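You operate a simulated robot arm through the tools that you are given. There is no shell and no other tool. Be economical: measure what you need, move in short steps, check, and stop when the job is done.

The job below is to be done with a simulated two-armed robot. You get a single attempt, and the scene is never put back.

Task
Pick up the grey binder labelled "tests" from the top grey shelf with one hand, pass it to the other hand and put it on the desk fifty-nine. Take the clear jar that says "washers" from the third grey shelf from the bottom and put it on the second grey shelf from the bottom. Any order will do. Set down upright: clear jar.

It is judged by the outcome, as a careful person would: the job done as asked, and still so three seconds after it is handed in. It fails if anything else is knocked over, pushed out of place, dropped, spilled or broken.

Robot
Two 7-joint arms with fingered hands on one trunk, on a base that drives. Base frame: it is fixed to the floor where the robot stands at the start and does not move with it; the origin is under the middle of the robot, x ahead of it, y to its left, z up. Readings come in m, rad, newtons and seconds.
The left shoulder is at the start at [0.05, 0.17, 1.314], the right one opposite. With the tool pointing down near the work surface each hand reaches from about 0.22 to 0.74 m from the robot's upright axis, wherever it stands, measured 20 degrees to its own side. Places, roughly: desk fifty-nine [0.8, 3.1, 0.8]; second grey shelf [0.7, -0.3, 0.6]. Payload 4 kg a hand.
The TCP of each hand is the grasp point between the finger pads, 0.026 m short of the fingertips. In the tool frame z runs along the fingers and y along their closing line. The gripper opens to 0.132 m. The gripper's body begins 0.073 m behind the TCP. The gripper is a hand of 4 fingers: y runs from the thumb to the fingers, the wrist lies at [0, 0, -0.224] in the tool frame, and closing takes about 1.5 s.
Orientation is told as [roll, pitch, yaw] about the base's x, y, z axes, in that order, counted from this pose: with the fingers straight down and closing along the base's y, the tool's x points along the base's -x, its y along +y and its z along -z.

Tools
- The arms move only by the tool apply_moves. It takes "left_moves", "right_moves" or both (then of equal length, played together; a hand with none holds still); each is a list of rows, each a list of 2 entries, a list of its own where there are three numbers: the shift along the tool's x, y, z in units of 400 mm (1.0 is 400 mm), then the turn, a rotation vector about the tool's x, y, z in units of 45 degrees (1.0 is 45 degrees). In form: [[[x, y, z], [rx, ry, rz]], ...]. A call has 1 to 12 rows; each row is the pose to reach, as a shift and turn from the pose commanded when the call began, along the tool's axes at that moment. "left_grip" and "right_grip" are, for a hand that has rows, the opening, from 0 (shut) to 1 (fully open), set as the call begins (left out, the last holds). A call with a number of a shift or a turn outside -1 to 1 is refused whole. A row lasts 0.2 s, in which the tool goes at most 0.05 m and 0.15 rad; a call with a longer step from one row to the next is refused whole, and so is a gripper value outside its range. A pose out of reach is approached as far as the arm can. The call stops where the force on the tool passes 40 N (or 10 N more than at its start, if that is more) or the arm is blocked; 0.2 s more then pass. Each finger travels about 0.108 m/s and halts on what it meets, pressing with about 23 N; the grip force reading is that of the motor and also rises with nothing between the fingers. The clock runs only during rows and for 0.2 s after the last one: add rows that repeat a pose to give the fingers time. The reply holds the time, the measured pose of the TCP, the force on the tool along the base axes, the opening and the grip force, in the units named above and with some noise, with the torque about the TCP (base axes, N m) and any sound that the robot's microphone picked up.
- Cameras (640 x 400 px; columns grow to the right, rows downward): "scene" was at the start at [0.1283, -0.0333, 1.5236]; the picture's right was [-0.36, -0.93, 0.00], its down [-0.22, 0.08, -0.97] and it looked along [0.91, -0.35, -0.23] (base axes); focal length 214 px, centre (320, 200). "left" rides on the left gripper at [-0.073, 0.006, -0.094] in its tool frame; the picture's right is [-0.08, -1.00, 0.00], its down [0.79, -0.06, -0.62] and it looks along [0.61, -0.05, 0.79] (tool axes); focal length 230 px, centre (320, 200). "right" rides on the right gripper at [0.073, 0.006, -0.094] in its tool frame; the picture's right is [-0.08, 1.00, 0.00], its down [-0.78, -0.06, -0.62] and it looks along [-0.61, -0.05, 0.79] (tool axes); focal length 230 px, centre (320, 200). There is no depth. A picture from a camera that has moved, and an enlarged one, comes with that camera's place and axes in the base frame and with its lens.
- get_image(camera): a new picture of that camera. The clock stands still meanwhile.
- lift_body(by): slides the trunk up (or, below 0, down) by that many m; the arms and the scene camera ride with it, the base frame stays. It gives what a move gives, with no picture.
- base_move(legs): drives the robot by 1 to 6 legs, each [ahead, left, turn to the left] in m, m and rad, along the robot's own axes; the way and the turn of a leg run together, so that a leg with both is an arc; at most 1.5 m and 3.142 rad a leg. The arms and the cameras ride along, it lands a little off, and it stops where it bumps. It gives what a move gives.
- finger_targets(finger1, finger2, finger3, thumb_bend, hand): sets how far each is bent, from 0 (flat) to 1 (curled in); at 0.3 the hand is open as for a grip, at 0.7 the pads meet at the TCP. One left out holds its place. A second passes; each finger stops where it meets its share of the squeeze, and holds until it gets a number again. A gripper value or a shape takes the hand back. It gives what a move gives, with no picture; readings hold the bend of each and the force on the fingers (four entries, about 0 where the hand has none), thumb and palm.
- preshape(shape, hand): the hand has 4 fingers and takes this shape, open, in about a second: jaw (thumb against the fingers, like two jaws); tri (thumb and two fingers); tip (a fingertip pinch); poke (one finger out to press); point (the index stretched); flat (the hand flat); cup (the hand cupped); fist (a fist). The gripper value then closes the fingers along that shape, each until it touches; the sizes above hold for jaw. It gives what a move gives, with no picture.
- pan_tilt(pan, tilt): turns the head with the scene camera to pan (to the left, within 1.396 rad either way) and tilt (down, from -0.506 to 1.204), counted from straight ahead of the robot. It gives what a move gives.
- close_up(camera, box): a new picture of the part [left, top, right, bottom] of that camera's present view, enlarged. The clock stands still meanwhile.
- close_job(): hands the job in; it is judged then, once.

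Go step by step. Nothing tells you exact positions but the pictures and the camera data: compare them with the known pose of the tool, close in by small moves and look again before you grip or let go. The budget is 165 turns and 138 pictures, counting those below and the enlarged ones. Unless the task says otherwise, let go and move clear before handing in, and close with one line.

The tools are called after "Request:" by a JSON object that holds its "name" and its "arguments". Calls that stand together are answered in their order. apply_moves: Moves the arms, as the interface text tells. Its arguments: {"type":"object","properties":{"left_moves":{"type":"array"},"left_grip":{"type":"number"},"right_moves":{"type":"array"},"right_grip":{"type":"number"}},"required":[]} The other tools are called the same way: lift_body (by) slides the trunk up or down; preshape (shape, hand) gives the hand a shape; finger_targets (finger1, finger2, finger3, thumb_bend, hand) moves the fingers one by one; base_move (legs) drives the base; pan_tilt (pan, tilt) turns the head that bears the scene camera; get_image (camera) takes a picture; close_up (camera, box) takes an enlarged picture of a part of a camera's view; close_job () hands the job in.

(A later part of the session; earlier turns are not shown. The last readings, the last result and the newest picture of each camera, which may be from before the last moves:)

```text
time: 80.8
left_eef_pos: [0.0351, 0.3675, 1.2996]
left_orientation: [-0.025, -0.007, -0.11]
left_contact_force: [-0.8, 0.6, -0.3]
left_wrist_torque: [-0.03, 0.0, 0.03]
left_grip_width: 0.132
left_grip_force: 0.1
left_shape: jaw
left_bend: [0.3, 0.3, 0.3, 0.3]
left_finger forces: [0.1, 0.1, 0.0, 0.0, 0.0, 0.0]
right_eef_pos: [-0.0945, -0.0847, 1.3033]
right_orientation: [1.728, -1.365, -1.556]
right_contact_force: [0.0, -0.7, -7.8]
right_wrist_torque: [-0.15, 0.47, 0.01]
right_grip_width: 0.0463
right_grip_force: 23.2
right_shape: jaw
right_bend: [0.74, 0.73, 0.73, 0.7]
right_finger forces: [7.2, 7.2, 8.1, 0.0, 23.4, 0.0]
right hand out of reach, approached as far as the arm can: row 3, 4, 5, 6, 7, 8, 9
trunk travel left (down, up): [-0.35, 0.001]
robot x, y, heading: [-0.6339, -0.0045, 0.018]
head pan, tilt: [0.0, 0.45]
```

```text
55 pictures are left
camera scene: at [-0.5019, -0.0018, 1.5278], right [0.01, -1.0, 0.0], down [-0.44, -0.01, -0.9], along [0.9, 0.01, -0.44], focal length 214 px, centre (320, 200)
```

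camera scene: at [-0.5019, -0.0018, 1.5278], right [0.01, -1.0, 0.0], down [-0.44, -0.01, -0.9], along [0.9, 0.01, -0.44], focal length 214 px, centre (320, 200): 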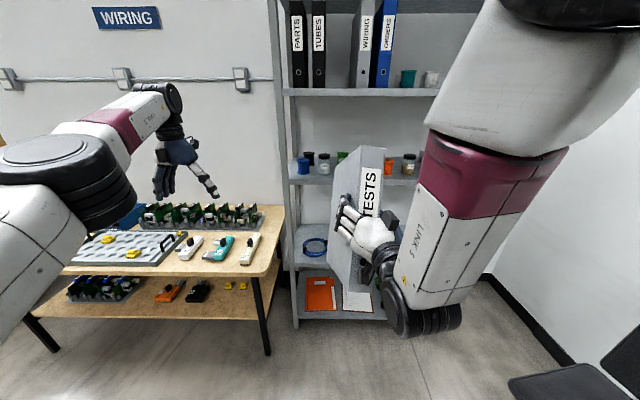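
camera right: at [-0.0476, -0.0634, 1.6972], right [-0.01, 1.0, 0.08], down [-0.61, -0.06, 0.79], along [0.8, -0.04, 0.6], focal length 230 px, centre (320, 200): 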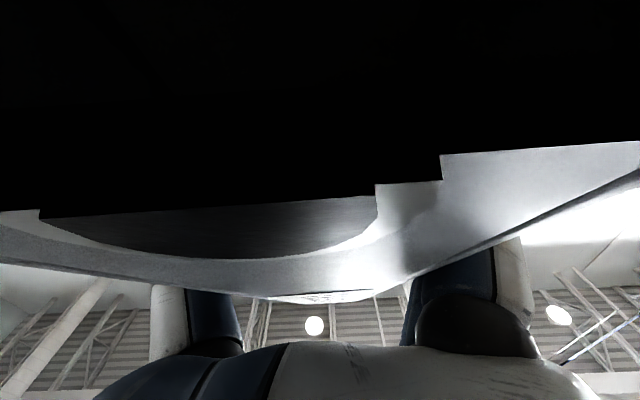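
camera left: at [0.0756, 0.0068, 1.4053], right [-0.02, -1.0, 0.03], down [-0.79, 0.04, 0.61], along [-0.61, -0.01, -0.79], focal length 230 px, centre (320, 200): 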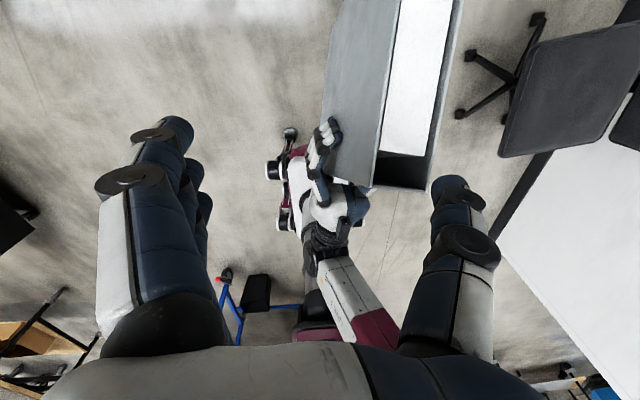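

The yaw stays limited to about 10°. But the left arm's limit is a reach of roughly 0.66 m from its shoulder, so a closer, lower binder position (right TCP about (-0.10,-0.05,1.20)) will work with the left hand coming straight down.

Request:
{"name": "apply_moves", "arguments": {"right_moves": [[[0.06, 0.013, -0.006], [0.15, 0, 0]], [[0.12, 0.027, -0.013], [0.3, 0, 0]], [[0.18, 0.04, -0.02], [0.45, 0, 0]], [[0.24, 0.054, -0.026], [0.6, 0, 0]], [[0.3, 0.067, -0.033], [0.75, 0, 0]], [[0.385, 0.082, -0.04], [0.9, 0, 0]], [[0.385, 0.082, -0.04], [0.95, 0, 0]], [[0.385, 0.082, -0.04], [0.95, 0, 0]]]}}

Request:
{"name": "get_image", "arguments": {"camera": "scene"}}

Request:
{"name": "get_image", "arguments": {"camera": "left"}}

```text
time: 82.8
left_eef_pos: [0.0333, 0.3671, 1.2996]
left_orientation: [-0.026, -0.01, -0.107]
left_contact_force: [0.0, -0.3, -0.3]
left_wrist_torque: [0.03, -0.02, 0.04]
left_grip_width: 0.132
left_grip_force: 0.1
left_shape: jaw
left_bend: [0.3, 0.3, 0.3, 0.3]
left_finger forces: [0.0, 0.1, 0.1, 0.0, 0.1, 0.1]
right_eef_pos: [-0.104, -0.061, 1.1555]
right_orientation: [1.014, -1.402, -1.649]
right_contact_force: [-0.2, -0.5, -7.3]
right_wrist_torque: [0.27, 0.34, -0.01]
right_grip_width: 0.0465
right_grip_force: 22.9
right_shape: jaw
right_bend: [0.74, 0.73, 0.73, 0.7]
right_finger forces: [7.2, 6.9, 7.6, 0.0, 22.3, 0.1]
trunk travel left (down, up): [-0.35, 0.001]
robot x, y, heading: [-0.6352, -0.0048, 0.012]
head pan, tilt: [0.0, 0.45]
stopped in row 8 (right hand): the arm was blocked; the commanded pose is now the measured one
```

```text
54 pictures are left
camera scene: at [-0.5021, -0.0021, 1.5278], right [0.01, -1.0, 0.0], down [-0.44, -0.01, -0.9], along [0.9, 0.01, -0.44], focal length 214 px, centre (320, 200)
```

scene: 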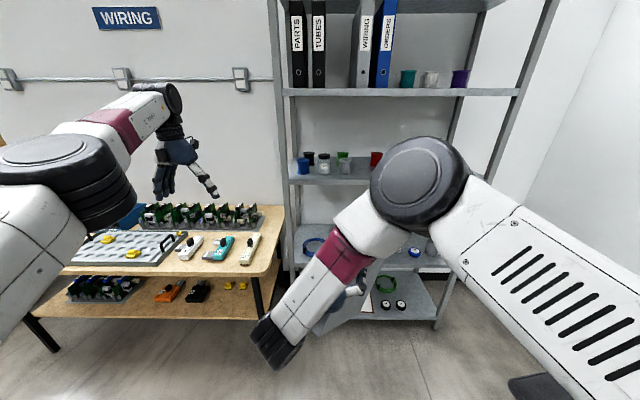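

```text
53 pictures are left
camera left: at [0.1066, 0.3688, 1.3932], right [-0.03, -1.0, 0.03], down [-0.79, 0.04, 0.61], along [-0.61, 0.0, -0.79], focal length 230 px, centre (320, 200)
```

left: 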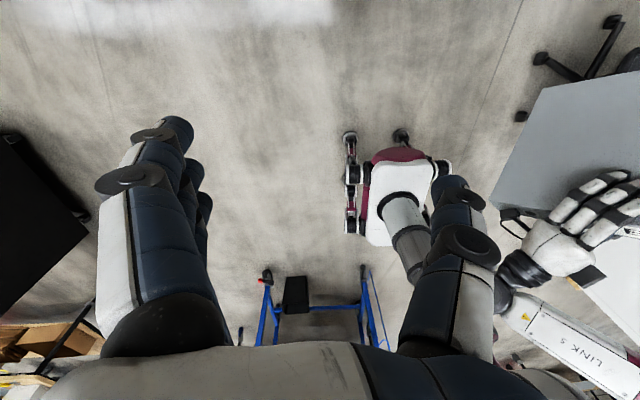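

I see: after an out-of-reach call the commanded pose equals the reached one, so that turn overshot to yaw -36°. Correct it back to straight ahead and level.

Request:
{"name": "apply_moves", "arguments": {"right_moves": [[[-0.018, 0.006, -0.004], [-0.13, 0, -0.042]], [[-0.036, 0.012, -0.008], [-0.26, 0, -0.084]], [[-0.054, 0.018, -0.012], [-0.39, 0, -0.126]], [[-0.072, 0.024, -0.016], [-0.52, 0, -0.168]], [[-0.09, 0.03, -0.02], [-0.65, 0, -0.21]], [[-0.107, 0.036, -0.025], [-0.777, 0, -0.252]], [[-0.107, 0.036, -0.025], [-0.777, 0, -0.252]]]}}

Request:
{"name": "get_image", "arguments": {"camera": "scene"}}

Request:
{"name": "get_image", "arguments": {"camera": "left"}}

```text
time: 84.6
left_eef_pos: [0.0343, 0.3673, 1.2999]
left_orientation: [-0.025, -0.008, -0.107]
left_contact_force: [0.0, 0.5, 0.5]
left_wrist_torque: [-0.02, 0.01, -0.01]
left_grip_width: 0.1319
left_grip_force: 0.1
left_shape: jaw
left_bend: [0.3, 0.3, 0.3, 0.3]
left_finger forces: [0.0, 0.1, 0.0, 0.0, 0.0, 0.0]
right_eef_pos: [-0.0921, -0.0797, 1.2074]
right_orientation: [0.611, -1.494, -0.7]
right_contact_force: [0.0, 0.4, -7.0]
right_wrist_torque: [0.05, 0.47, 0.0]
right_grip_width: 0.0466
right_grip_force: 22.8
right_shape: jaw
right_bend: [0.74, 0.73, 0.73, 0.7]
right_finger forces: [7.4, 7.0, 7.4, 0.1, 21.5, 0.0]
trunk travel left (down, up): [-0.35, 0.001]
robot x, y, heading: [-0.6317, -0.0019, 0.014]
head pan, tilt: [0.0, 0.45]
stopped in row 7 (right hand): the arm was blocked; the commanded pose is now the measured one
```

```text
52 pictures are left
camera scene: at [-0.5021, -0.0022, 1.5278], right [0.01, -1.0, 0.0], down [-0.44, -0.01, -0.9], along [0.9, 0.01, -0.44], focal length 214 px, centre (320, 200)
```

scene: 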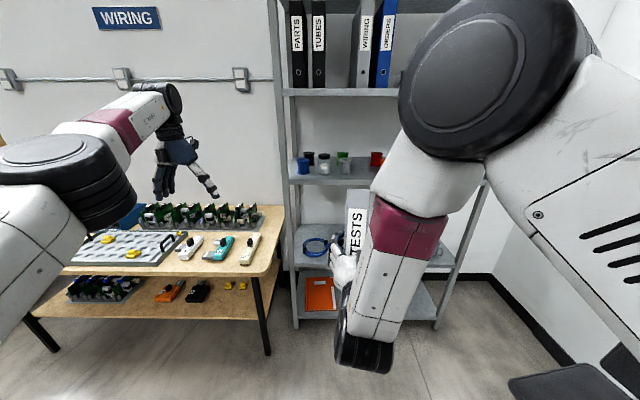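

```text
51 pictures are left
camera left: at [0.1067, 0.3687, 1.3932], right [-0.03, -1.0, 0.03], down [-0.79, 0.04, 0.61], along [-0.61, 0.0, -0.79], focal length 230 px, centre (320, 200)
```

left: 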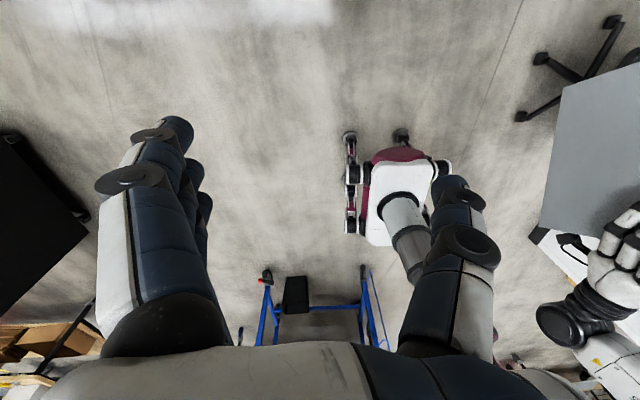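

The right hand is now level and straight enough (yaw -5°). The left target over the binder is about (-0.02,-0.088,1.26). I'll bring the left hand in high.

Request:
{"name": "apply_moves", "arguments": {"left_moves": [[[0.025, -0.112, -0.035], [0, 0, 0]], [[0.05, -0.224, -0.07], [0, 0, 0]], [[0.076, -0.335, -0.105], [0, 0, 0]], [[0.1, -0.447, -0.14], [0, 0, 0]], [[0.126, -0.559, -0.175], [0, 0, 0]], [[0.126, -0.559, -0.175], [0, 0, 0]]]}}

Request:
{"name": "apply_moves", "arguments": {"left_moves": [[[-0.013, -0.115, 0], [0, 0, 0]], [[-0.026, -0.23, 0], [0, 0, 0]], [[-0.038, -0.345, 0], [0, 0, 0]], [[-0.05, -0.46, 0], [0, 0, 0]], [[-0.064, -0.59, 0], [0, 0, 0]], [[-0.064, -0.59, 0], [0, 0, 0]]]}}

Request:
{"name": "get_image", "arguments": {"camera": "left"}}

Request:
{"name": "get_image", "arguments": {"camera": "scene"}}

```text
time: 86.0
left_eef_pos: [-0.0402, 0.1546, 1.3761]
left_orientation: [-0.03, -0.007, -0.104]
left_contact_force: [-0.2, 0.6, 0.1]
left_wrist_torque: [-0.07, -0.01, -0.05]
left_grip_width: 0.132
left_grip_force: 0.0
left_shape: jaw
left_bend: [0.3, 0.3, 0.3, 0.3]
left_finger forces: [0.1, 0.0, 0.1, 0.0, 0.1, 0.0]
left hand out of reach, approached as far as the arm can: row 1, 2, 3
right_eef_pos: [-0.0923, -0.0745, 1.2077]
right_orientation: [0.605, -1.498, -0.691]
right_contact_force: [-0.1, 0.8, -6.5]
right_wrist_torque: [0.1, 0.44, 0.06]
right_grip_width: 0.0462
right_grip_force: 22.7
right_shape: jaw
right_bend: [0.74, 0.73, 0.73, 0.7]
right_finger forces: [7.3, 7.5, 7.5, 0.0, 21.9, 0.0]
trunk travel left (down, up): [-0.35, 0.001]
robot x, y, heading: [-0.6326, -0.0049, 0.014]
head pan, tilt: [0.0, 0.45]
```

```text
refused: row 5 steps farther than a row can; nothing moved
```

```text
50 pictures are left
camera left: at [0.0328, 0.1578, 1.4686], right [-0.03, -1.0, 0.03], down [-0.79, 0.04, 0.61], along [-0.61, -0.01, -0.79], focal length 230 px, centre (320, 200)
```

left: 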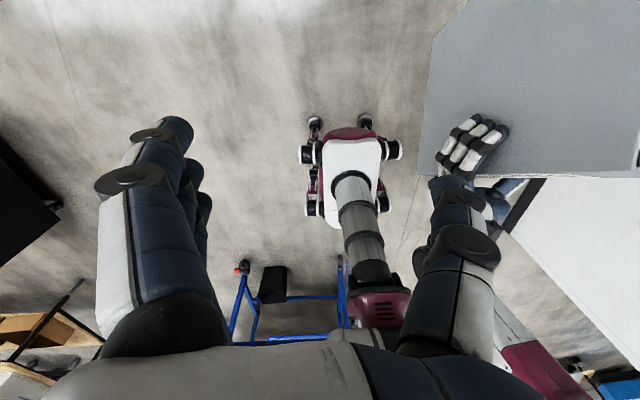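

```text
49 pictures are left
camera scene: at [-0.502, 0.0029, 1.5277], right [0.02, -1.0, 0.0], down [-0.44, -0.01, -0.9], along [0.9, 0.01, -0.44], focal length 214 px, centre (320, 200)
```

scene: 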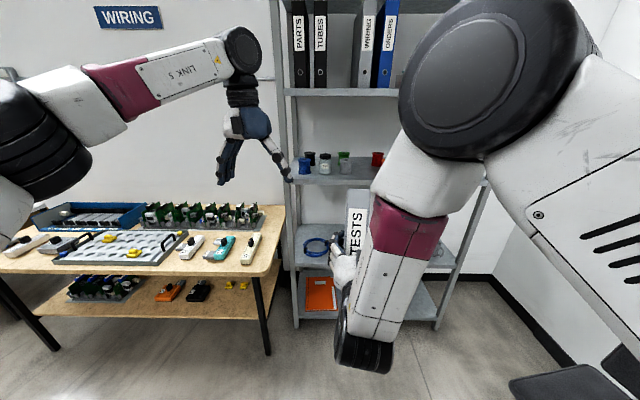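

Request:
{"name": "apply_moves", "arguments": {"left_moves": [[[-0.012, -0.115, 0], [0, 0, 0]], [[-0.024, -0.23, 0], [0, 0, 0]], [[-0.036, -0.345, 0], [0, 0, 0]], [[-0.05, -0.46, 0], [0, 0, 0]], [[-0.062, -0.575, 0], [0, 0, 0]], [[-0.064, -0.59, 0], [0, 0, 0]]]}}

Request:
{"name": "get_image", "arguments": {"camera": "left"}}

Request:
{"name": "get_image", "arguments": {"camera": "scene"}}

```text
time: 87.6
left_eef_pos: [-0.0251, -0.0005, 1.3856]
left_orientation: [-0.077, -0.006, 0.005]
left_contact_force: [-0.1, 0.9, 0.8]
left_wrist_torque: [-0.01, -0.02, 0.0]
left_grip_width: 0.132
left_grip_force: 0.1
left_shape: jaw
left_bend: [0.3, 0.3, 0.3, 0.3]
left_finger forces: [0.1, 0.0, 0.0, 0.1, 0.0, 0.0]
left hand out of reach, approached as far as the arm can: row 5, 6
right_eef_pos: [-0.0925, -0.0795, 1.2065]
right_orientation: [0.617, -1.492, -0.708]
right_contact_force: [-0.3, 0.1, -7.1]
right_wrist_torque: [0.11, 0.43, 0.0]
right_grip_width: 0.0462
right_grip_force: 23.1
right_shape: jaw
right_bend: [0.74, 0.73, 0.73, 0.7]
right_finger forces: [7.3, 7.5, 7.4, 0.1, 22.1, 0.1]
trunk travel left (down, up): [-0.35, 0.001]
robot x, y, heading: [-0.6331, -0.0072, 0.013]
head pan, tilt: [0.0, 0.45]
stopped in row 6 (left hand): the arm was blocked; the commanded pose is now the measured one
```

```text
48 pictures are left
camera left: at [0.0475, 0.0131, 1.4785], right [0.08, -0.99, 0.08], down [-0.79, -0.02, 0.62], along [-0.61, -0.11, -0.78], focal length 230 px, centre (320, 200)
```

left: 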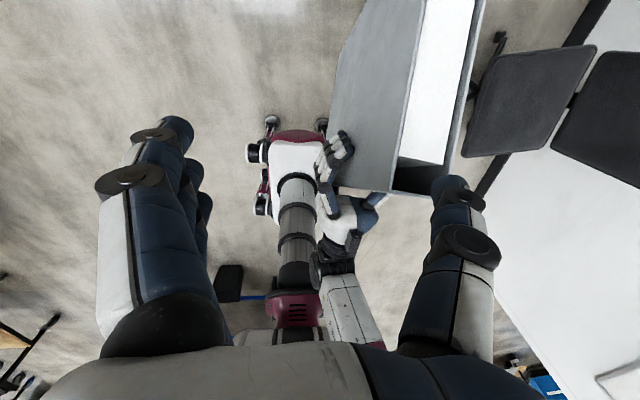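

```text
47 pictures are left
camera scene: at [-0.5021, -0.0013, 1.5278], right [0.01, -1.0, 0.0], down [-0.44, -0.01, -0.9], along [0.9, 0.01, -0.44], focal length 214 px, centre (320, 200)
```

scene: 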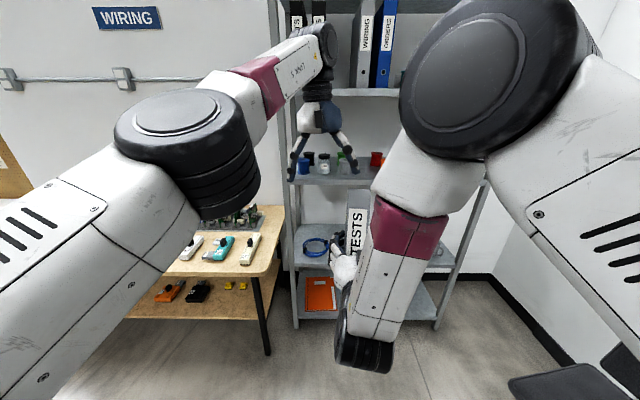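

The left arm will not cross y=0 pointing straight down. I'll roll the right hand so the binder's top leans 30° to the left, and tilt the left hand to match, putting its wrist on its own side.

Request:
{"name": "apply_moves", "arguments": {"left_moves": [[[0, 0.05, 0], [0.11, 0, 0]], [[0, 0.1, 0], [0.22, 0, 0]], [[0, 0.15, 0], [0.33, 0, 0]], [[0, 0.2, 0], [0.44, 0, 0]], [[0, 0.2, 0], [0.55, 0, 0]], [[0, 0.2, 0], [0.667, 0, 0]], [[0, 0.2, 0], [0.667, 0, 0]]], "right_moves": [[[0, 0, 0], [0, 0, -0.11]], [[0, 0, 0], [0, 0, -0.22]], [[0, 0, 0], [0, 0, -0.33]], [[0, 0, 0], [0, 0, -0.44]], [[0, 0, 0], [0, 0, -0.55]], [[0, 0, 0], [0, 0, -0.667]], [[0, 0, 0], [0, 0, -0.667]]]}}

Request:
{"name": "get_image", "arguments": {"camera": "left"}}

Request:
{"name": "get_image", "arguments": {"camera": "scene"}}

```text
time: 89.4
left_eef_pos: [0.0248, 0.064, 1.3975]
left_orientation: [-0.598, -0.002, -0.002]
left_contact_force: [0.2, -0.3, 0.6]
left_wrist_torque: [0.0, 0.02, 0.06]
left_grip_width: 0.1322
left_grip_force: 0.0
left_shape: jaw
left_bend: [0.3, 0.3, 0.3, 0.3]
left_finger forces: [0.0, 0.0, 0.0, 0.0, 0.0, 0.0]
left hand out of reach, approached as far as the arm can: row 1, 2, 3, 4, 5, 6, 7
right_eef_pos: [-0.0821, -0.1064, 1.215]
right_orientation: [-1.377, -1.154, 1.238]
right_contact_force: [0.2, 0.7, -7.6]
right_wrist_torque: [0.27, 0.41, -0.02]
right_grip_width: 0.0463
right_grip_force: 22.8
right_shape: jaw
right_bend: [0.74, 0.73, 0.73, 0.7]
right_finger forces: [7.9, 7.9, 7.5, 0.0, 20.5, 0.0]
trunk travel left (down, up): [-0.35, 0.001]
robot x, y, heading: [-0.6392, -0.0044, 0.015]
head pan, tilt: [0.0, 0.45]
stopped in row 7 (right hand): the arm was blocked; the commanded pose is now the measured one
```

```text
46 pictures are left
camera left: at [0.0967, 0.1221, 1.4719], right [0.07, -0.82, 0.56], down [-0.79, 0.3, 0.54], along [-0.61, -0.48, -0.63], focal length 230 px, centre (320, 200)
```

left: 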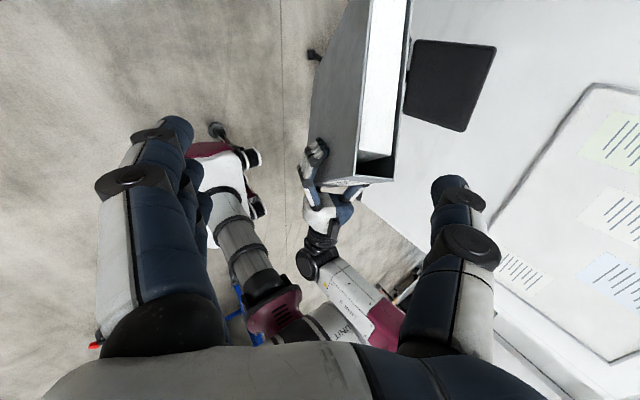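

```text
45 pictures are left
camera scene: at [-0.502, -0.0021, 1.5278], right [0.01, -1.0, 0.0], down [-0.44, -0.01, -0.9], along [0.9, 0.01, -0.44], focal length 214 px, centre (320, 200)
```

scene: 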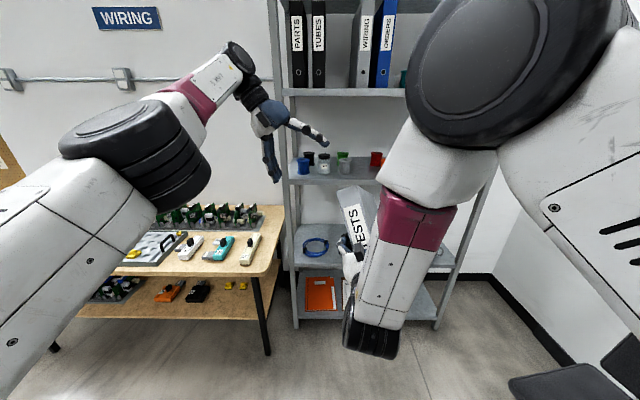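

The binder now leans 23° left, and in the left view its top lies between the fingers' plane, somewhat toward the thumb. Align the left hand sideways and in angle first, then check.

Request:
{"name": "apply_moves", "arguments": {"left_moves": [[[0.007, -0.045, 0], [-0.06, 0.02, 0.03]], [[0.014, -0.09, 0], [-0.12, 0.043, 0.063]], [[0.021, -0.135, 0], [-0.18, 0.065, 0.095]], [[0.0275, -0.1775, 0], [-0.24, 0.086, 0.126]], [[0.0275, -0.1775, 0], [-0.24, 0.086, 0.126]]]}}

Request:
{"name": "get_image", "arguments": {"camera": "left"}}

```text
time: 90.6
left_eef_pos: [-0.0184, 0.0208, 1.4238]
left_orientation: [-0.41, 0.008, -0.122]
left_contact_force: [0.1, -0.6, 0.2]
left_wrist_torque: [-0.02, 0.0, 0.01]
left_grip_width: 0.1321
left_grip_force: 0.0
left_shape: jaw
left_bend: [0.3, 0.3, 0.3, 0.3]
left_finger forces: [0.1, 0.1, 0.0, 0.0, 0.0, 0.0]
left hand out of reach, approached as far as the arm can: row 1, 2, 3, 4, 5
right_eef_pos: [-0.0811, -0.1043, 1.2167]
right_orientation: [-1.384, -1.153, 1.244]
right_contact_force: [0.0, 2.0, -7.0]
right_wrist_torque: [0.26, 0.4, -0.02]
right_grip_width: 0.0462
right_grip_force: 23.6
right_shape: jaw
right_bend: [0.74, 0.73, 0.73, 0.7]
right_finger forces: [7.9, 8.2, 7.6, 0.0, 20.5, 0.0]
trunk travel left (down, up): [-0.35, 0.001]
robot x, y, heading: [-0.6339, -0.0043, 0.011]
head pan, tilt: [0.0, 0.45]
```

```text
44 pictures are left
camera left: at [0.0588, 0.0549, 1.5057], right [-0.03, -0.92, 0.4], down [-0.75, 0.28, 0.6], along [-0.66, -0.28, -0.7], focal length 230 px, centre (320, 200)
```

left: 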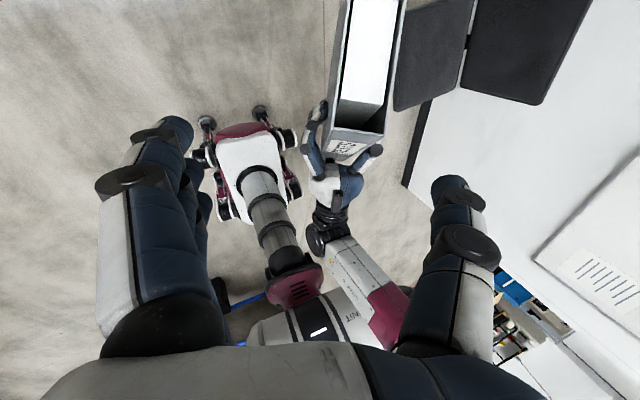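

Well matched now. Move in: correct sideways by 39 mm, forward by 42 mm, and descend halfway.

Request:
{"name": "apply_moves", "arguments": {"left_moves": [[[-0.03, -0.035, 0.06], [0, 0, 0]], [[-0.06, -0.07, 0.12], [0, 0, 0]], [[-0.09, -0.0975, 0.18], [0, 0, 0]], [[-0.105, -0.0975, 0.23], [0, 0, 0]], [[-0.105, -0.0975, 0.23], [0, 0, 0]]]}}

Request:
{"name": "get_image", "arguments": {"camera": "left"}}

```text
time: 91.8
left_eef_pos: [-0.0076, -0.04, 1.3585]
left_orientation: [-0.41, 0.007, -0.118]
left_contact_force: [-0.2, -0.4, -1.1]
left_wrist_torque: [0.0, -0.06, 0.0]
left_grip_width: 0.132
left_grip_force: 0.0
left_shape: jaw
left_bend: [0.3, 0.3, 0.3, 0.3]
left_finger forces: [0.1, 0.0, 0.0, 0.0, 0.1, 0.0]
left hand out of reach, approached as far as the arm can: row 1, 2, 3, 4, 5
right_eef_pos: [-0.0818, -0.1062, 1.2154]
right_orientation: [-1.385, -1.153, 1.245]
right_contact_force: [0.3, -0.3, -6.1]
right_wrist_torque: [0.27, 0.4, -0.03]
right_grip_width: 0.0464
right_grip_force: 22.9
right_shape: jaw
right_bend: [0.74, 0.73, 0.73, 0.7]
right_finger forces: [8.0, 8.1, 7.6, 0.1, 20.6, 0.1]
trunk travel left (down, up): [-0.35, 0.001]
robot x, y, heading: [-0.6357, -0.0072, 0.013]
head pan, tilt: [0.0, 0.45]
```

```text
43 pictures are left
camera left: at [0.0695, -0.0063, 1.4408], right [-0.03, -0.92, 0.4], down [-0.75, 0.28, 0.6], along [-0.66, -0.28, -0.7], focal length 230 px, centre (320, 200)
```

left: 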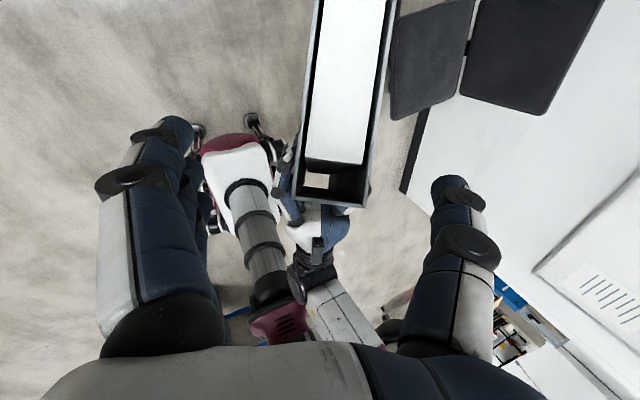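

Alignment is good. Descend the remaining 0.115 along the tool axis with small corrections.

Request:
{"name": "apply_moves", "arguments": {"left_moves": [[[-0.03, -0.03, 0.05], [0, 0, 0]], [[-0.06, -0.04, 0.1], [0, 0, 0]], [[-0.06, -0.04, 0.16], [0, 0, 0]], [[-0.06, -0.04, 0.22], [0, 0, 0]], [[-0.06, -0.04, 0.28], [0, 0, 0]], [[-0.06, -0.04, 0.28], [0, 0, 0]]]}}

Request:
{"name": "get_image", "arguments": {"camera": "left"}}

Request:
{"name": "get_image", "arguments": {"camera": "scene"}}

```text
time: 93.2
left_eef_pos: [0.008, -0.0885, 1.2636]
left_orientation: [-0.419, 0.002, -0.097]
left_contact_force: [8.9, -1.8, 10.8]
left_wrist_torque: [-0.18, 0.47, 0.25]
left_grip_width: 0.1317
left_grip_force: 0.1
left_shape: jaw
left_bend: [0.3, 0.3, 0.3, 0.3]
left_finger forces: [0.0, 0.2, 0.0, 0.0, 11.8, 0.0]
left hand out of reach, approached as far as the arm can: row 1, 2, 3, 4, 5, 6
right_eef_pos: [-0.0833, -0.1084, 1.2161]
right_orientation: [-1.386, -1.156, 1.244]
right_contact_force: [-7.4, 0.8, -17.5]
right_wrist_torque: [0.13, 0.46, 0.08]
right_grip_width: 0.0475
right_grip_force: 22.8
right_shape: jaw
right_bend: [0.73, 0.74, 0.74, 0.71]
right_finger forces: [11.8, 8.4, 7.1, 0.0, 21.2, 0.1]
trunk travel left (down, up): [-0.35, 0.001]
robot x, y, heading: [-0.6341, -0.0016, 0.012]
head pan, tilt: [0.0, 0.45]
```

```text
42 pictures are left
camera left: at [0.0847, -0.0507, 1.3461], right [-0.01, -0.92, 0.4], down [-0.76, 0.27, 0.59], along [-0.65, -0.3, -0.7], focal length 230 px, centre (320, 200)
```

left: 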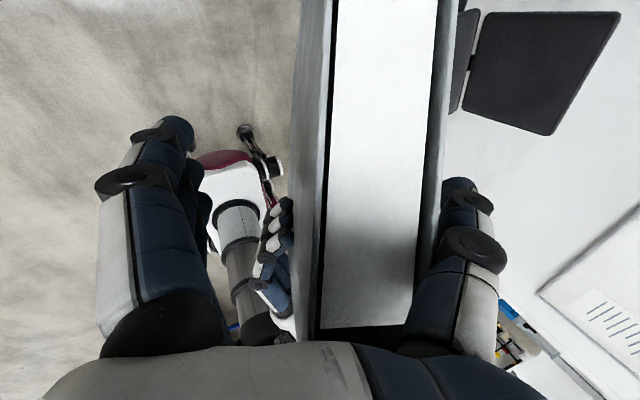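

```text
41 pictures are left
camera scene: at [-0.5034, -0.0037, 1.528], right [0.01, -1.0, 0.0], down [-0.43, 0.0, -0.9], along [0.9, 0.01, -0.43], focal length 214 px, centre (320, 200)
```

scene: 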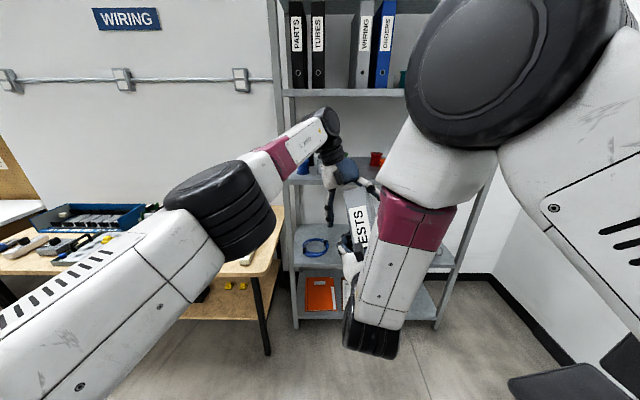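

Slight contact on the thumb (12 N). Relieve it by shifting 12 mm to the thumb side and easing back 8 mm, then close.

Request:
{"name": "apply_moves", "arguments": {"left_moves": [[[0, -0.015, -0.02], [0, 0, 0]], [[0, -0.03, -0.02], [0, 0, 0]], [[0, -0.03, -0.02], [0, 0, 0]]]}}

Request:
{"name": "get_image", "arguments": {"camera": "left"}}

```text
time: 94.2
left_eef_pos: [0.0142, -0.0704, 1.2712]
left_orientation: [-0.422, 0.009, -0.063]
left_contact_force: [0.8, -0.4, 0.4]
left_wrist_torque: [-0.01, 0.03, 0.04]
left_grip_width: 0.1322
left_grip_force: 0.1
left_shape: jaw
left_bend: [0.3, 0.3, 0.3, 0.3]
left_finger forces: [0.1, 0.1, 0.0, 0.0, 0.1, 0.0]
left hand out of reach, approached as far as the arm can: row 1, 2, 3
right_eef_pos: [-0.0815, -0.1051, 1.2153]
right_orientation: [-1.379, -1.155, 1.236]
right_contact_force: [-0.7, 0.5, -7.2]
right_wrist_torque: [0.26, 0.4, -0.01]
right_grip_width: 0.0463
right_grip_force: 23.1
right_shape: jaw
right_bend: [0.74, 0.73, 0.73, 0.7]
right_finger forces: [8.5, 8.1, 7.9, 0.0, 22.5, 0.0]
trunk travel left (down, up): [-0.35, 0.001]
robot x, y, heading: [-0.6372, -0.0045, 0.009]
head pan, tilt: [0.0, 0.45]
stopped in row 3 (left hand): the arm was blocked; the commanded pose is now the measured one
```

```text
40 pictures are left
camera left: at [0.091, -0.0301, 1.3535], right [0.02, -0.91, 0.41], down [-0.77, 0.25, 0.59], along [-0.64, -0.33, -0.69], focal length 230 px, centre (320, 200)
```

left: 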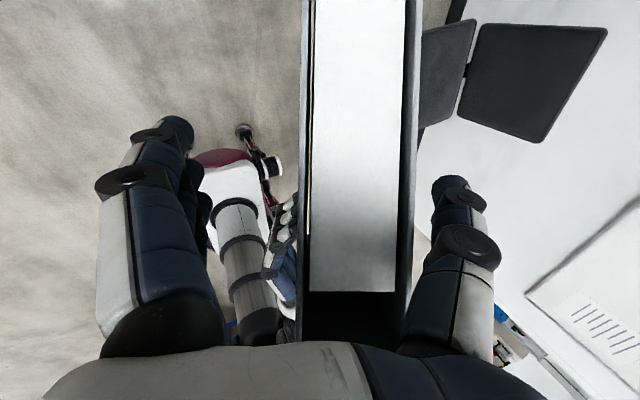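

The contact is gone. Close the far fingers first, since the binder lies nearer the thumb, then the whole hand.

Request:
{"name": "finger_targets", "arguments": {"hand": "left", "finger1": 0.8, "finger2": 0.8, "finger3": 0.8}}

Request:
{"name": "get_image", "arguments": {"camera": "left"}}

```text
time: 95.2
left_eef_pos: [0.0146, -0.0692, 1.2713]
left_orientation: [-0.419, 0.007, -0.064]
left_contact_force: [1.6, 6.9, -8.5]
left_wrist_torque: [0.35, -0.09, -0.07]
left_grip_width: 0.0726
left_grip_force: 11.4
left_shape: fingers
left_bend: [0.73, 0.72, 0.72, 0.3]
left_finger forces: [4.8, 5.5, 6.2, 0.0, 5.9, 0.0]
right_eef_pos: [-0.0819, -0.1074, 1.2172]
right_orientation: [-1.389, -1.156, 1.245]
right_contact_force: [-1.1, -6.9, 1.3]
right_wrist_torque: [0.56, -0.34, -0.59]
right_grip_width: 0.0464
right_grip_force: 22.7
right_shape: jaw
right_bend: [0.73, 0.73, 0.73, 0.7]
right_finger forces: [7.0, 6.4, 5.6, 0.1, 26.4, 0.0]
trunk travel left (down, up): [-0.35, 0.001]
robot x, y, heading: [-0.6327, -0.0018, 0.015]
head pan, tilt: [0.0, 0.45]
```

```text
39 pictures are left
camera left: at [0.0909, -0.0307, 1.3528], right [0.02, -0.91, 0.41], down [-0.77, 0.25, 0.59], along [-0.64, -0.32, -0.69], focal length 230 px, centre (320, 200)
```

left: 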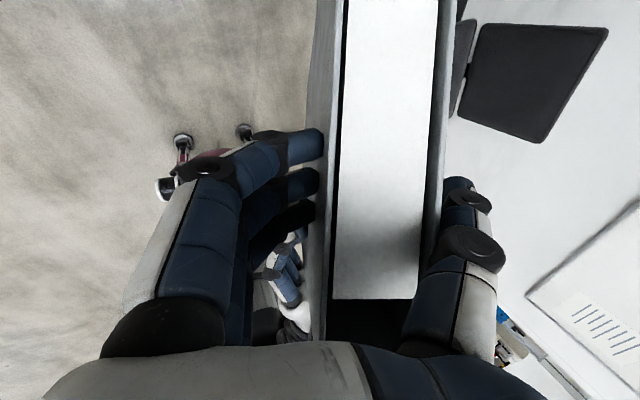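

Request:
{"name": "apply_moves", "arguments": {"left_moves": [[[0, 0, 0], [0, 0, 0]], [[0, 0, 0], [0, 0, 0]], [[0, 0, 0], [0, 0, 0]], [[0, 0, 0], [0, 0, 0]], [[0, 0, 0], [0, 0, 0]], [[0, 0, 0], [0, 0, 0]], [[0, 0, 0], [0, 0, 0]]], "left_grip": 0.1}}

Request:
{"name": "get_image", "arguments": {"camera": "left"}}

```text
time: 96.8
left_eef_pos: [0.0156, -0.0698, 1.2705]
left_orientation: [-0.421, 0.008, -0.066]
left_contact_force: [4.1, 6.8, 0.0]
left_wrist_torque: [0.85, -0.26, -0.1]
left_grip_width: 0.0602
left_grip_force: 23.5
left_shape: jaw
left_bend: [0.69, 0.69, 0.69, 0.45]
left_finger forces: [8.7, 9.2, 9.8, 0.1, 18.8, 0.0]
right_eef_pos: [-0.081, -0.1067, 1.2162]
right_orientation: [-1.387, -1.156, 1.245]
right_contact_force: [-3.3, -7.2, -1.8]
right_wrist_torque: [-0.1, -0.04, -0.44]
right_grip_width: 0.0464
right_grip_force: 22.8
right_shape: jaw
right_bend: [0.73, 0.73, 0.73, 0.7]
right_finger forces: [6.3, 6.3, 6.9, 0.0, 25.4, 0.1]
trunk travel left (down, up): [-0.35, 0.001]
robot x, y, heading: [-0.6354, -0.0025, 0.015]
head pan, tilt: [0.0, 0.45]
```

```text
38 pictures are left
camera left: at [0.0909, -0.0309, 1.3534], right [0.02, -0.91, 0.41], down [-0.77, 0.25, 0.59], along [-0.64, -0.33, -0.69], focal length 230 px, centre (320, 200)
```

left: 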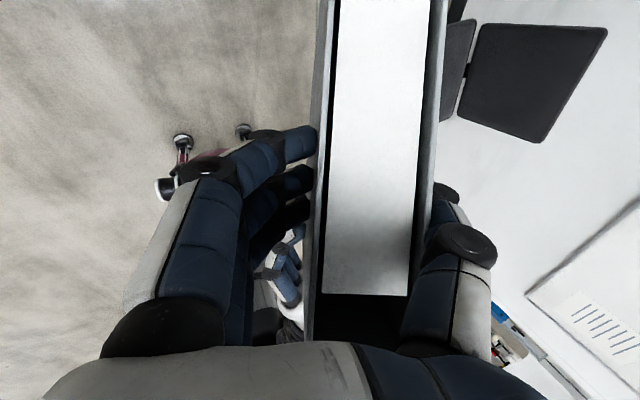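

The left hand has a firm two-sided grip (about 19–28 N). Release the right hand slowly, in place.

Request:
{"name": "apply_moves", "arguments": {"right_moves": [[[0, 0, 0], [0, 0, 0]], [[0, 0, 0], [0, 0, 0]], [[0, 0, 0], [0, 0, 0]]], "right_grip": 0.6}}

Request:
{"name": "get_image", "arguments": {"camera": "left"}}

Request:
{"name": "get_image", "arguments": {"camera": "scene"}}

```text
time: 97.6
left_eef_pos: [0.0144, -0.0708, 1.2714]
left_orientation: [-0.424, 0.009, -0.065]
left_contact_force: [0.2, -0.2, 0.5]
left_wrist_torque: [0.53, -0.24, -0.01]
left_grip_width: 0.0591
left_grip_force: 22.6
left_shape: jaw
left_bend: [0.7, 0.69, 0.68, 0.45]
left_finger forces: [7.3, 7.4, 7.5, 0.1, 18.9, 0.0]
right_eef_pos: [-0.0815, -0.1057, 1.217]
right_orientation: [-1.389, -1.154, 1.246]
right_contact_force: [1.1, -0.8, 0.5]
right_wrist_torque: [0.01, 0.02, 0.0]
right_grip_width: 0.0788
right_grip_force: 0.0
right_shape: jaw
right_bend: [0.71, 0.71, 0.71, 0.71]
right_finger forces: [0.1, 0.0, 0.0, 0.0, 0.0, 0.0]
trunk travel left (down, up): [-0.35, 0.001]
robot x, y, heading: [-0.6381, -0.0016, 0.015]
head pan, tilt: [0.0, 0.45]
```

```text
37 pictures are left
camera left: at [0.0907, -0.0313, 1.3532], right [0.02, -0.91, 0.41], down [-0.77, 0.25, 0.59], along [-0.64, -0.33, -0.69], focal length 230 px, centre (320, 200)
```

left: 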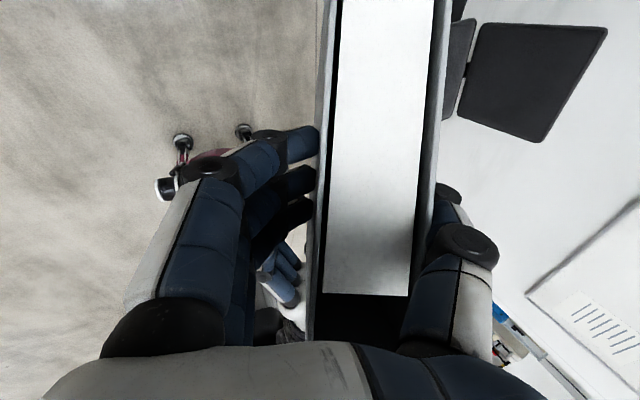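

```text
36 pictures are left
camera scene: at [-0.5019, -0.0017, 1.5278], right [0.01, -1.0, 0.0], down [-0.44, -0.01, -0.9], along [0.9, 0.01, -0.44], focal length 214 px, centre (320, 200)
```

scene: 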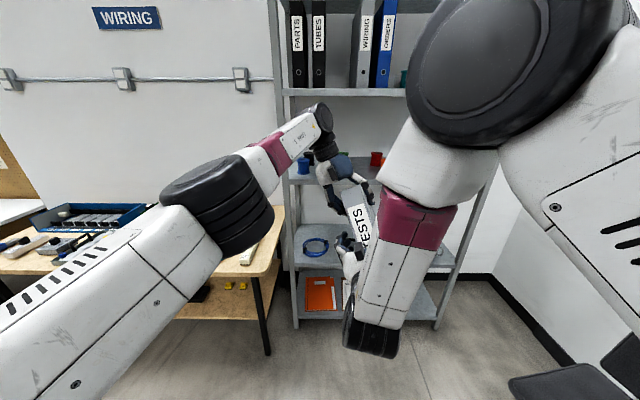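

The left now holds the binder with the right open. Withdraw the right hand backward off the spine.

Request:
{"name": "apply_moves", "arguments": {"right_moves": [[[0, 0, -0.04], [0, 0, 0]], [[0, 0, -0.08], [0, 0, 0]], [[0, 0, -0.12], [0, 0, 0]], [[0, 0, -0.16], [0, 0, 0]], [[0, 0, -0.2], [0, 0, 0]], [[0, 0, -0.25], [0, 0, 0]]], "right_grip": 0.85}}

Request:
{"name": "get_image", "arguments": {"camera": "left"}}

Request:
{"name": "get_image", "arguments": {"camera": "right"}}

```text
time: 99.0
left_eef_pos: [0.0148, -0.0712, 1.2721]
left_orientation: [-0.424, 0.011, -0.064]
left_contact_force: [0.1, -0.3, -0.2]
left_wrist_torque: [0.5, -0.23, -0.03]
left_grip_width: 0.0591
left_grip_force: 23.1
left_shape: jaw
left_bend: [0.7, 0.69, 0.68, 0.45]
left_finger forces: [7.2, 7.4, 7.5, 0.0, 18.9, 0.1]
right_eef_pos: [-0.1693, -0.1113, 1.2304]
right_orientation: [-1.291, -1.214, 1.084]
right_contact_force: [0.8, -0.8, 0.5]
right_wrist_torque: [0.0, 0.0, 0.01]
right_grip_width: 0.1118
right_grip_force: 0.0
right_shape: jaw
right_bend: [0.54, 0.54, 0.54, 0.5]
right_finger forces: [0.0, 0.1, 0.0, 0.1, 0.0, 0.0]
trunk travel left (down, up): [-0.35, 0.001]
robot x, y, heading: [-0.6375, -0.005, 0.014]
head pan, tilt: [0.0, 0.45]
```

```text
35 pictures are left
camera left: at [0.0904, -0.0311, 1.3534], right [0.02, -0.91, 0.41], down [-0.77, 0.25, 0.59], along [-0.64, -0.33, -0.69], focal length 230 px, centre (320, 200)
```

left: 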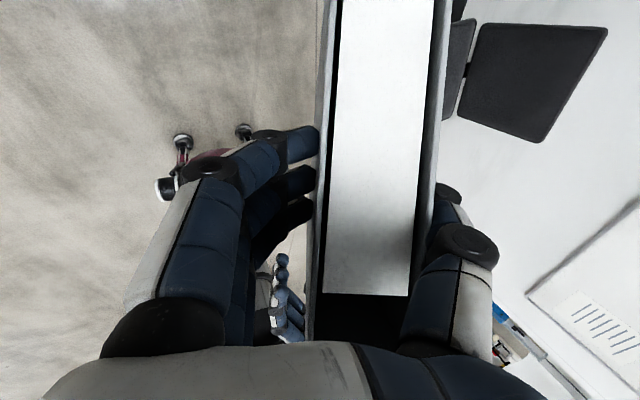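

```text
34 pictures are left
camera right: at [-0.2712, -0.1069, 1.1682], right [0.19, 0.95, -0.26], down [-0.48, 0.32, 0.82], along [0.86, -0.03, 0.52], focal length 230 px, centre (320, 200)
```

right: 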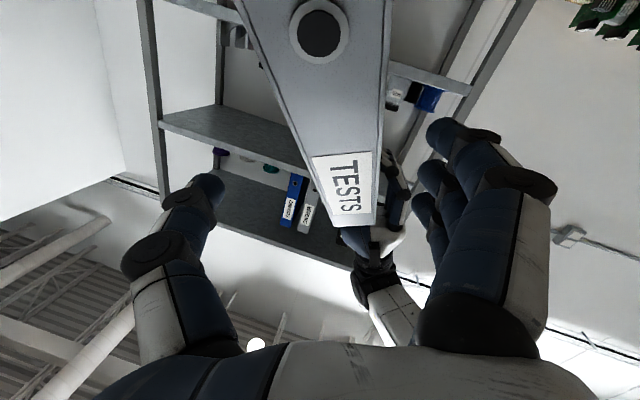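

The pass worked: the left hand alone holds the binder. Move the right hand up and back, then away to the right.

Request:
{"name": "apply_moves", "arguments": {"right_moves": [[[-0.08, -0.03, -0.05], [0, 0, 0]], [[-0.16, -0.06, -0.08], [0, 0, 0]], [[-0.233, -0.0875, -0.1], [0, 0, 0]], [[-0.233, -0.0875, -0.1], [0, 0, 0]]]}}

Request:
{"name": "get_image", "arguments": {"camera": "right"}}

Request:
{"name": "get_image", "arguments": {"camera": "scene"}}

```text
time: 100.0
left_eef_pos: [0.016, -0.0701, 1.2719]
left_orientation: [-0.422, 0.009, -0.064]
left_contact_force: [0.7, 0.6, 0.4]
left_wrist_torque: [0.48, -0.25, 0.02]
left_grip_width: 0.0591
left_grip_force: 22.9
left_shape: jaw
left_bend: [0.7, 0.69, 0.68, 0.45]
left_finger forces: [7.6, 7.2, 7.4, 0.1, 18.8, 0.1]
right_eef_pos: [-0.2018, -0.0677, 1.3249]
right_orientation: [-1.389, -1.153, 1.245]
right_contact_force: [0.2, -0.9, -0.2]
right_wrist_torque: [-0.03, 0.07, -0.02]
right_grip_width: 0.112
right_grip_force: 0.0
right_shape: jaw
right_bend: [0.54, 0.54, 0.54, 0.5]
right_finger forces: [0.0, 0.0, 0.0, 0.2, 0.0, 0.0]
right hand out of reach, approached as far as the arm can: row 2, 3, 4
trunk travel left (down, up): [-0.35, 0.001]
robot x, y, heading: [-0.6344, -0.0018, 0.012]
head pan, tilt: [0.0, 0.45]
```

```text
33 pictures are left
camera right: at [-0.3025, -0.0748, 1.2618], right [0.12, 0.94, -0.33], down [-0.51, 0.34, 0.79], along [0.85, 0.07, 0.52], focal length 230 px, centre (320, 200)
```

right: 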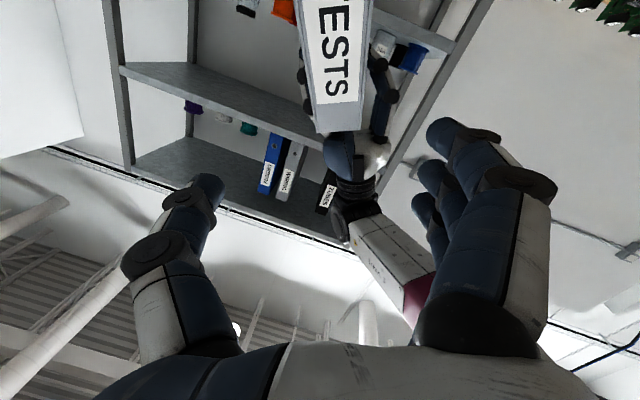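

```text
32 pictures are left
camera scene: at [-0.501, -0.0012, 1.5276], right [0.01, -1.0, 0.0], down [-0.44, -0.01, -0.9], along [0.9, 0.01, -0.44], focal length 214 px, centre (320, 200)
```

scene: 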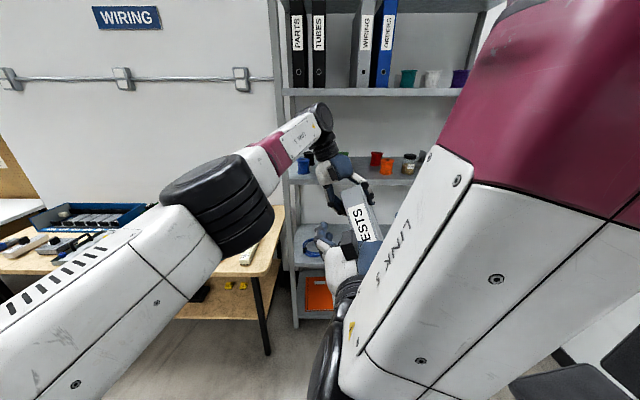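

Request:
{"name": "apply_moves", "arguments": {"right_moves": [[[0.041, -0.097, 0.016], [0, 0, 0]], [[0.082, -0.195, 0.033], [0, 0, 0]], [[0.123, -0.293, 0.05], [0, 0, 0]], [[0.164, -0.39, 0.066], [0, 0, 0]], [[0.205, -0.488, 0.083], [0, 0, 0]], [[0.246, -0.585, 0.1], [0, 0, 0]], [[0.2865, -0.683, 0.1155], [0, 0, 0]]]}}

Request:
{"name": "apply_moves", "arguments": {"left_moves": [[[0.05, 0.07, -0.05], [-0.06, 0, 0]], [[0.1, 0.14, -0.1], [-0.12, 0, 0]], [[0.15, 0.21, -0.15], [-0.18, 0, 0]], [[0.2, 0.28, -0.2], [-0.25, 0, 0]], [[0.25, 0.35, -0.25], [-0.32, 0, 0]], [[0.3, 0.42, -0.3], [-0.39, 0, 0]], [[0.36, 0.5, -0.35], [-0.46, 0, 0]], [[0.42, 0.587, -0.4], [-0.535, 0, 0]]]}}

Request:
{"name": "get_image", "arguments": {"camera": "scene"}}

```text
time: 101.8
left_eef_pos: [0.0155, -0.0719, 1.2696]
left_orientation: [-0.419, 0.009, -0.064]
left_contact_force: [0.5, -0.1, -0.1]
left_wrist_torque: [0.57, -0.3, 0.06]
left_grip_width: 0.0588
left_grip_force: 23.1
left_shape: jaw
left_bend: [0.7, 0.69, 0.68, 0.45]
left_finger forces: [7.9, 7.4, 7.0, 0.0, 19.1, 0.0]
right_eef_pos: [-0.1032, -0.3117, 1.3618]
right_orientation: [-1.362, -1.002, 1.236]
right_contact_force: [0.2, 0.1, -1.0]
right_wrist_torque: [0.03, 0.01, 0.02]
right_grip_width: 0.1119
right_grip_force: 0.0
right_shape: jaw
right_bend: [0.54, 0.54, 0.54, 0.5]
right_finger forces: [0.1, 0.0, 0.1, 0.0, 0.1, 0.0]
right hand out of reach, approached as far as the arm can: row 1, 2, 3, 4, 5, 6, 7
trunk travel left (down, up): [-0.35, 0.001]
robot x, y, heading: [-0.6359, -0.0043, 0.012]
head pan, tilt: [0.0, 0.45]
stopped in row 7 (right hand): the arm was blocked; the commanded pose is now the measured one
```

```text
time: 103.8
left_eef_pos: [-0.0105, 0.0365, 1.3621]
left_orientation: [-0.036, 0.019, 0.029]
left_contact_force: [0.3, 0.0, -7.0]
left_wrist_torque: [0.1, -0.12, 0.02]
left_grip_width: 0.0582
left_grip_force: 23.1
left_shape: jaw
left_bend: [0.7, 0.69, 0.68, 0.44]
left_finger forces: [6.2, 5.4, 5.2, 0.0, 16.9, 0.0]
left hand out of reach, approached as far as the arm can: row 1, 2, 3, 4, 5, 6, 7, 8
right_eef_pos: [-0.1029, -0.3066, 1.3617]
right_orientation: [-1.363, -1.001, 1.237]
right_contact_force: [-0.5, 0.3, -0.1]
right_wrist_torque: [-0.01, 0.0, -0.03]
right_grip_width: 0.1122
right_grip_force: 0.0
right_shape: jaw
right_bend: [0.54, 0.54, 0.54, 0.5]
right_finger forces: [0.1, 0.0, 0.0, 0.0, 0.1, 0.0]
trunk travel left (down, up): [-0.35, 0.001]
robot x, y, heading: [-0.6316, -0.002, 0.013]
head pan, tilt: [0.0, 0.45]
stopped in row 8 (left hand): the arm was blocked; the commanded pose is now the measured one
```

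```text
31 pictures are left
camera scene: at [-0.5011, -0.0012, 1.5277], right [0.01, -1.0, 0.0], down [-0.44, -0.01, -0.9], along [0.9, 0.01, -0.44], focal length 214 px, centre (320, 200)
```

scene: 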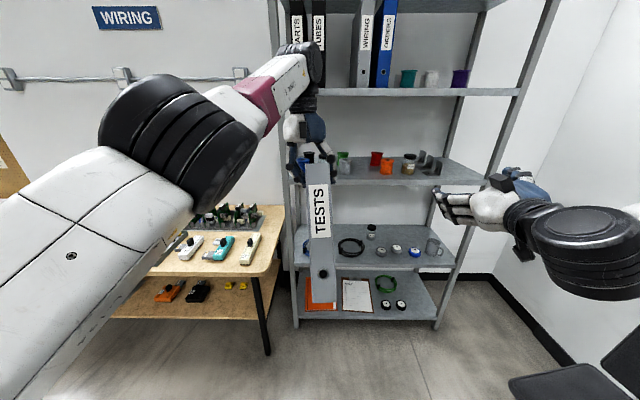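

The binder hangs upright in the left hand. Bring it to the left side and a bit lower for driving, then look toward the desk.

Request:
{"name": "apply_moves", "arguments": {"left_moves": [[[0.04, 0.08, 0.04], [0, 0, 0]], [[0.08, 0.16, 0.08], [0, 0, 0]], [[0.12, 0.24, 0.12], [0, 0, 0]], [[0.16, 0.33, 0.16], [0, 0, 0]], [[0.21, 0.42, 0.2], [0, 0, 0]], [[0.25, 0.5, 0.25], [0, 0, 0]]]}}

Request:
{"name": "pan_tilt", "arguments": {"pan": 1.3, "tilt": 0.35}}

Request:
{"name": "get_image", "arguments": {"camera": "scene"}}

```text
time: 105.2
left_eef_pos: [0.0027, 0.0699, 1.352]
left_orientation: [-0.032, 0.019, 0.021]
left_contact_force: [0.3, 0.1, -7.1]
left_wrist_torque: [0.19, -0.05, 0.01]
left_grip_width: 0.0582
left_grip_force: 22.8
left_shape: jaw
left_bend: [0.7, 0.69, 0.69, 0.44]
left_finger forces: [6.0, 5.6, 5.6, 0.1, 16.8, 0.0]
left hand out of reach, approached as far as the arm can: row 1, 2, 3, 4, 5, 6
right_eef_pos: [-0.1038, -0.3084, 1.363]
right_orientation: [-1.365, -0.998, 1.236]
right_contact_force: [0.5, 0.4, 0.3]
right_wrist_torque: [0.02, -0.01, -0.02]
right_grip_width: 0.1122
right_grip_force: 0.1
right_shape: jaw
right_bend: [0.54, 0.54, 0.54, 0.5]
right_finger forces: [0.1, 0.0, 0.0, 0.1, 0.0, 0.1]
trunk travel left (down, up): [-0.35, 0.001]
robot x, y, heading: [-0.6355, -0.0026, 0.01]
head pan, tilt: [0.0, 0.45]
```

```text
time: 106.6
left_eef_pos: [0.003, 0.0701, 1.3515]
left_orientation: [-0.033, 0.02, 0.021]
left_contact_force: [-0.2, 0.5, -6.7]
left_wrist_torque: [0.22, -0.05, -0.01]
left_grip_width: 0.0584
left_grip_force: 23.2
left_shape: jaw
left_bend: [0.7, 0.69, 0.68, 0.44]
left_finger forces: [6.1, 5.6, 5.6, 0.0, 17.0, 0.1]
right_eef_pos: [-0.1048, -0.3073, 1.3627]
right_orientation: [-1.364, -1.0, 1.238]
right_contact_force: [-0.3, 0.0, -0.1]
right_wrist_torque: [0.01, -0.04, 0.02]
right_grip_width: 0.1119
right_grip_force: 0.1
right_shape: jaw
right_bend: [0.54, 0.54, 0.54, 0.5]
right_finger forces: [0.1, 0.1, 0.0, 0.0, 0.0, 0.0]
trunk travel left (down, up): [-0.35, 0.001]
robot x, y, heading: [-0.6368, -0.0009, 0.013]
head pan, tilt: [1.3, 0.351]
```

```text
30 pictures are left
camera scene: at [-0.5701, 0.0875, 1.537], right [0.97, -0.25, 0.0], down [-0.09, -0.33, -0.94], along [0.24, 0.91, -0.34], focal length 214 px, centre (320, 200)
```

scene: 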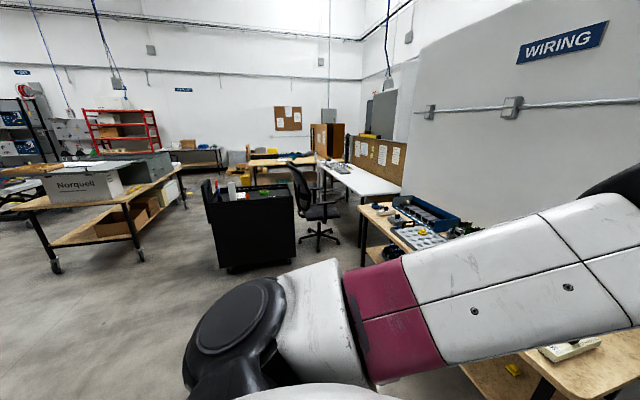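

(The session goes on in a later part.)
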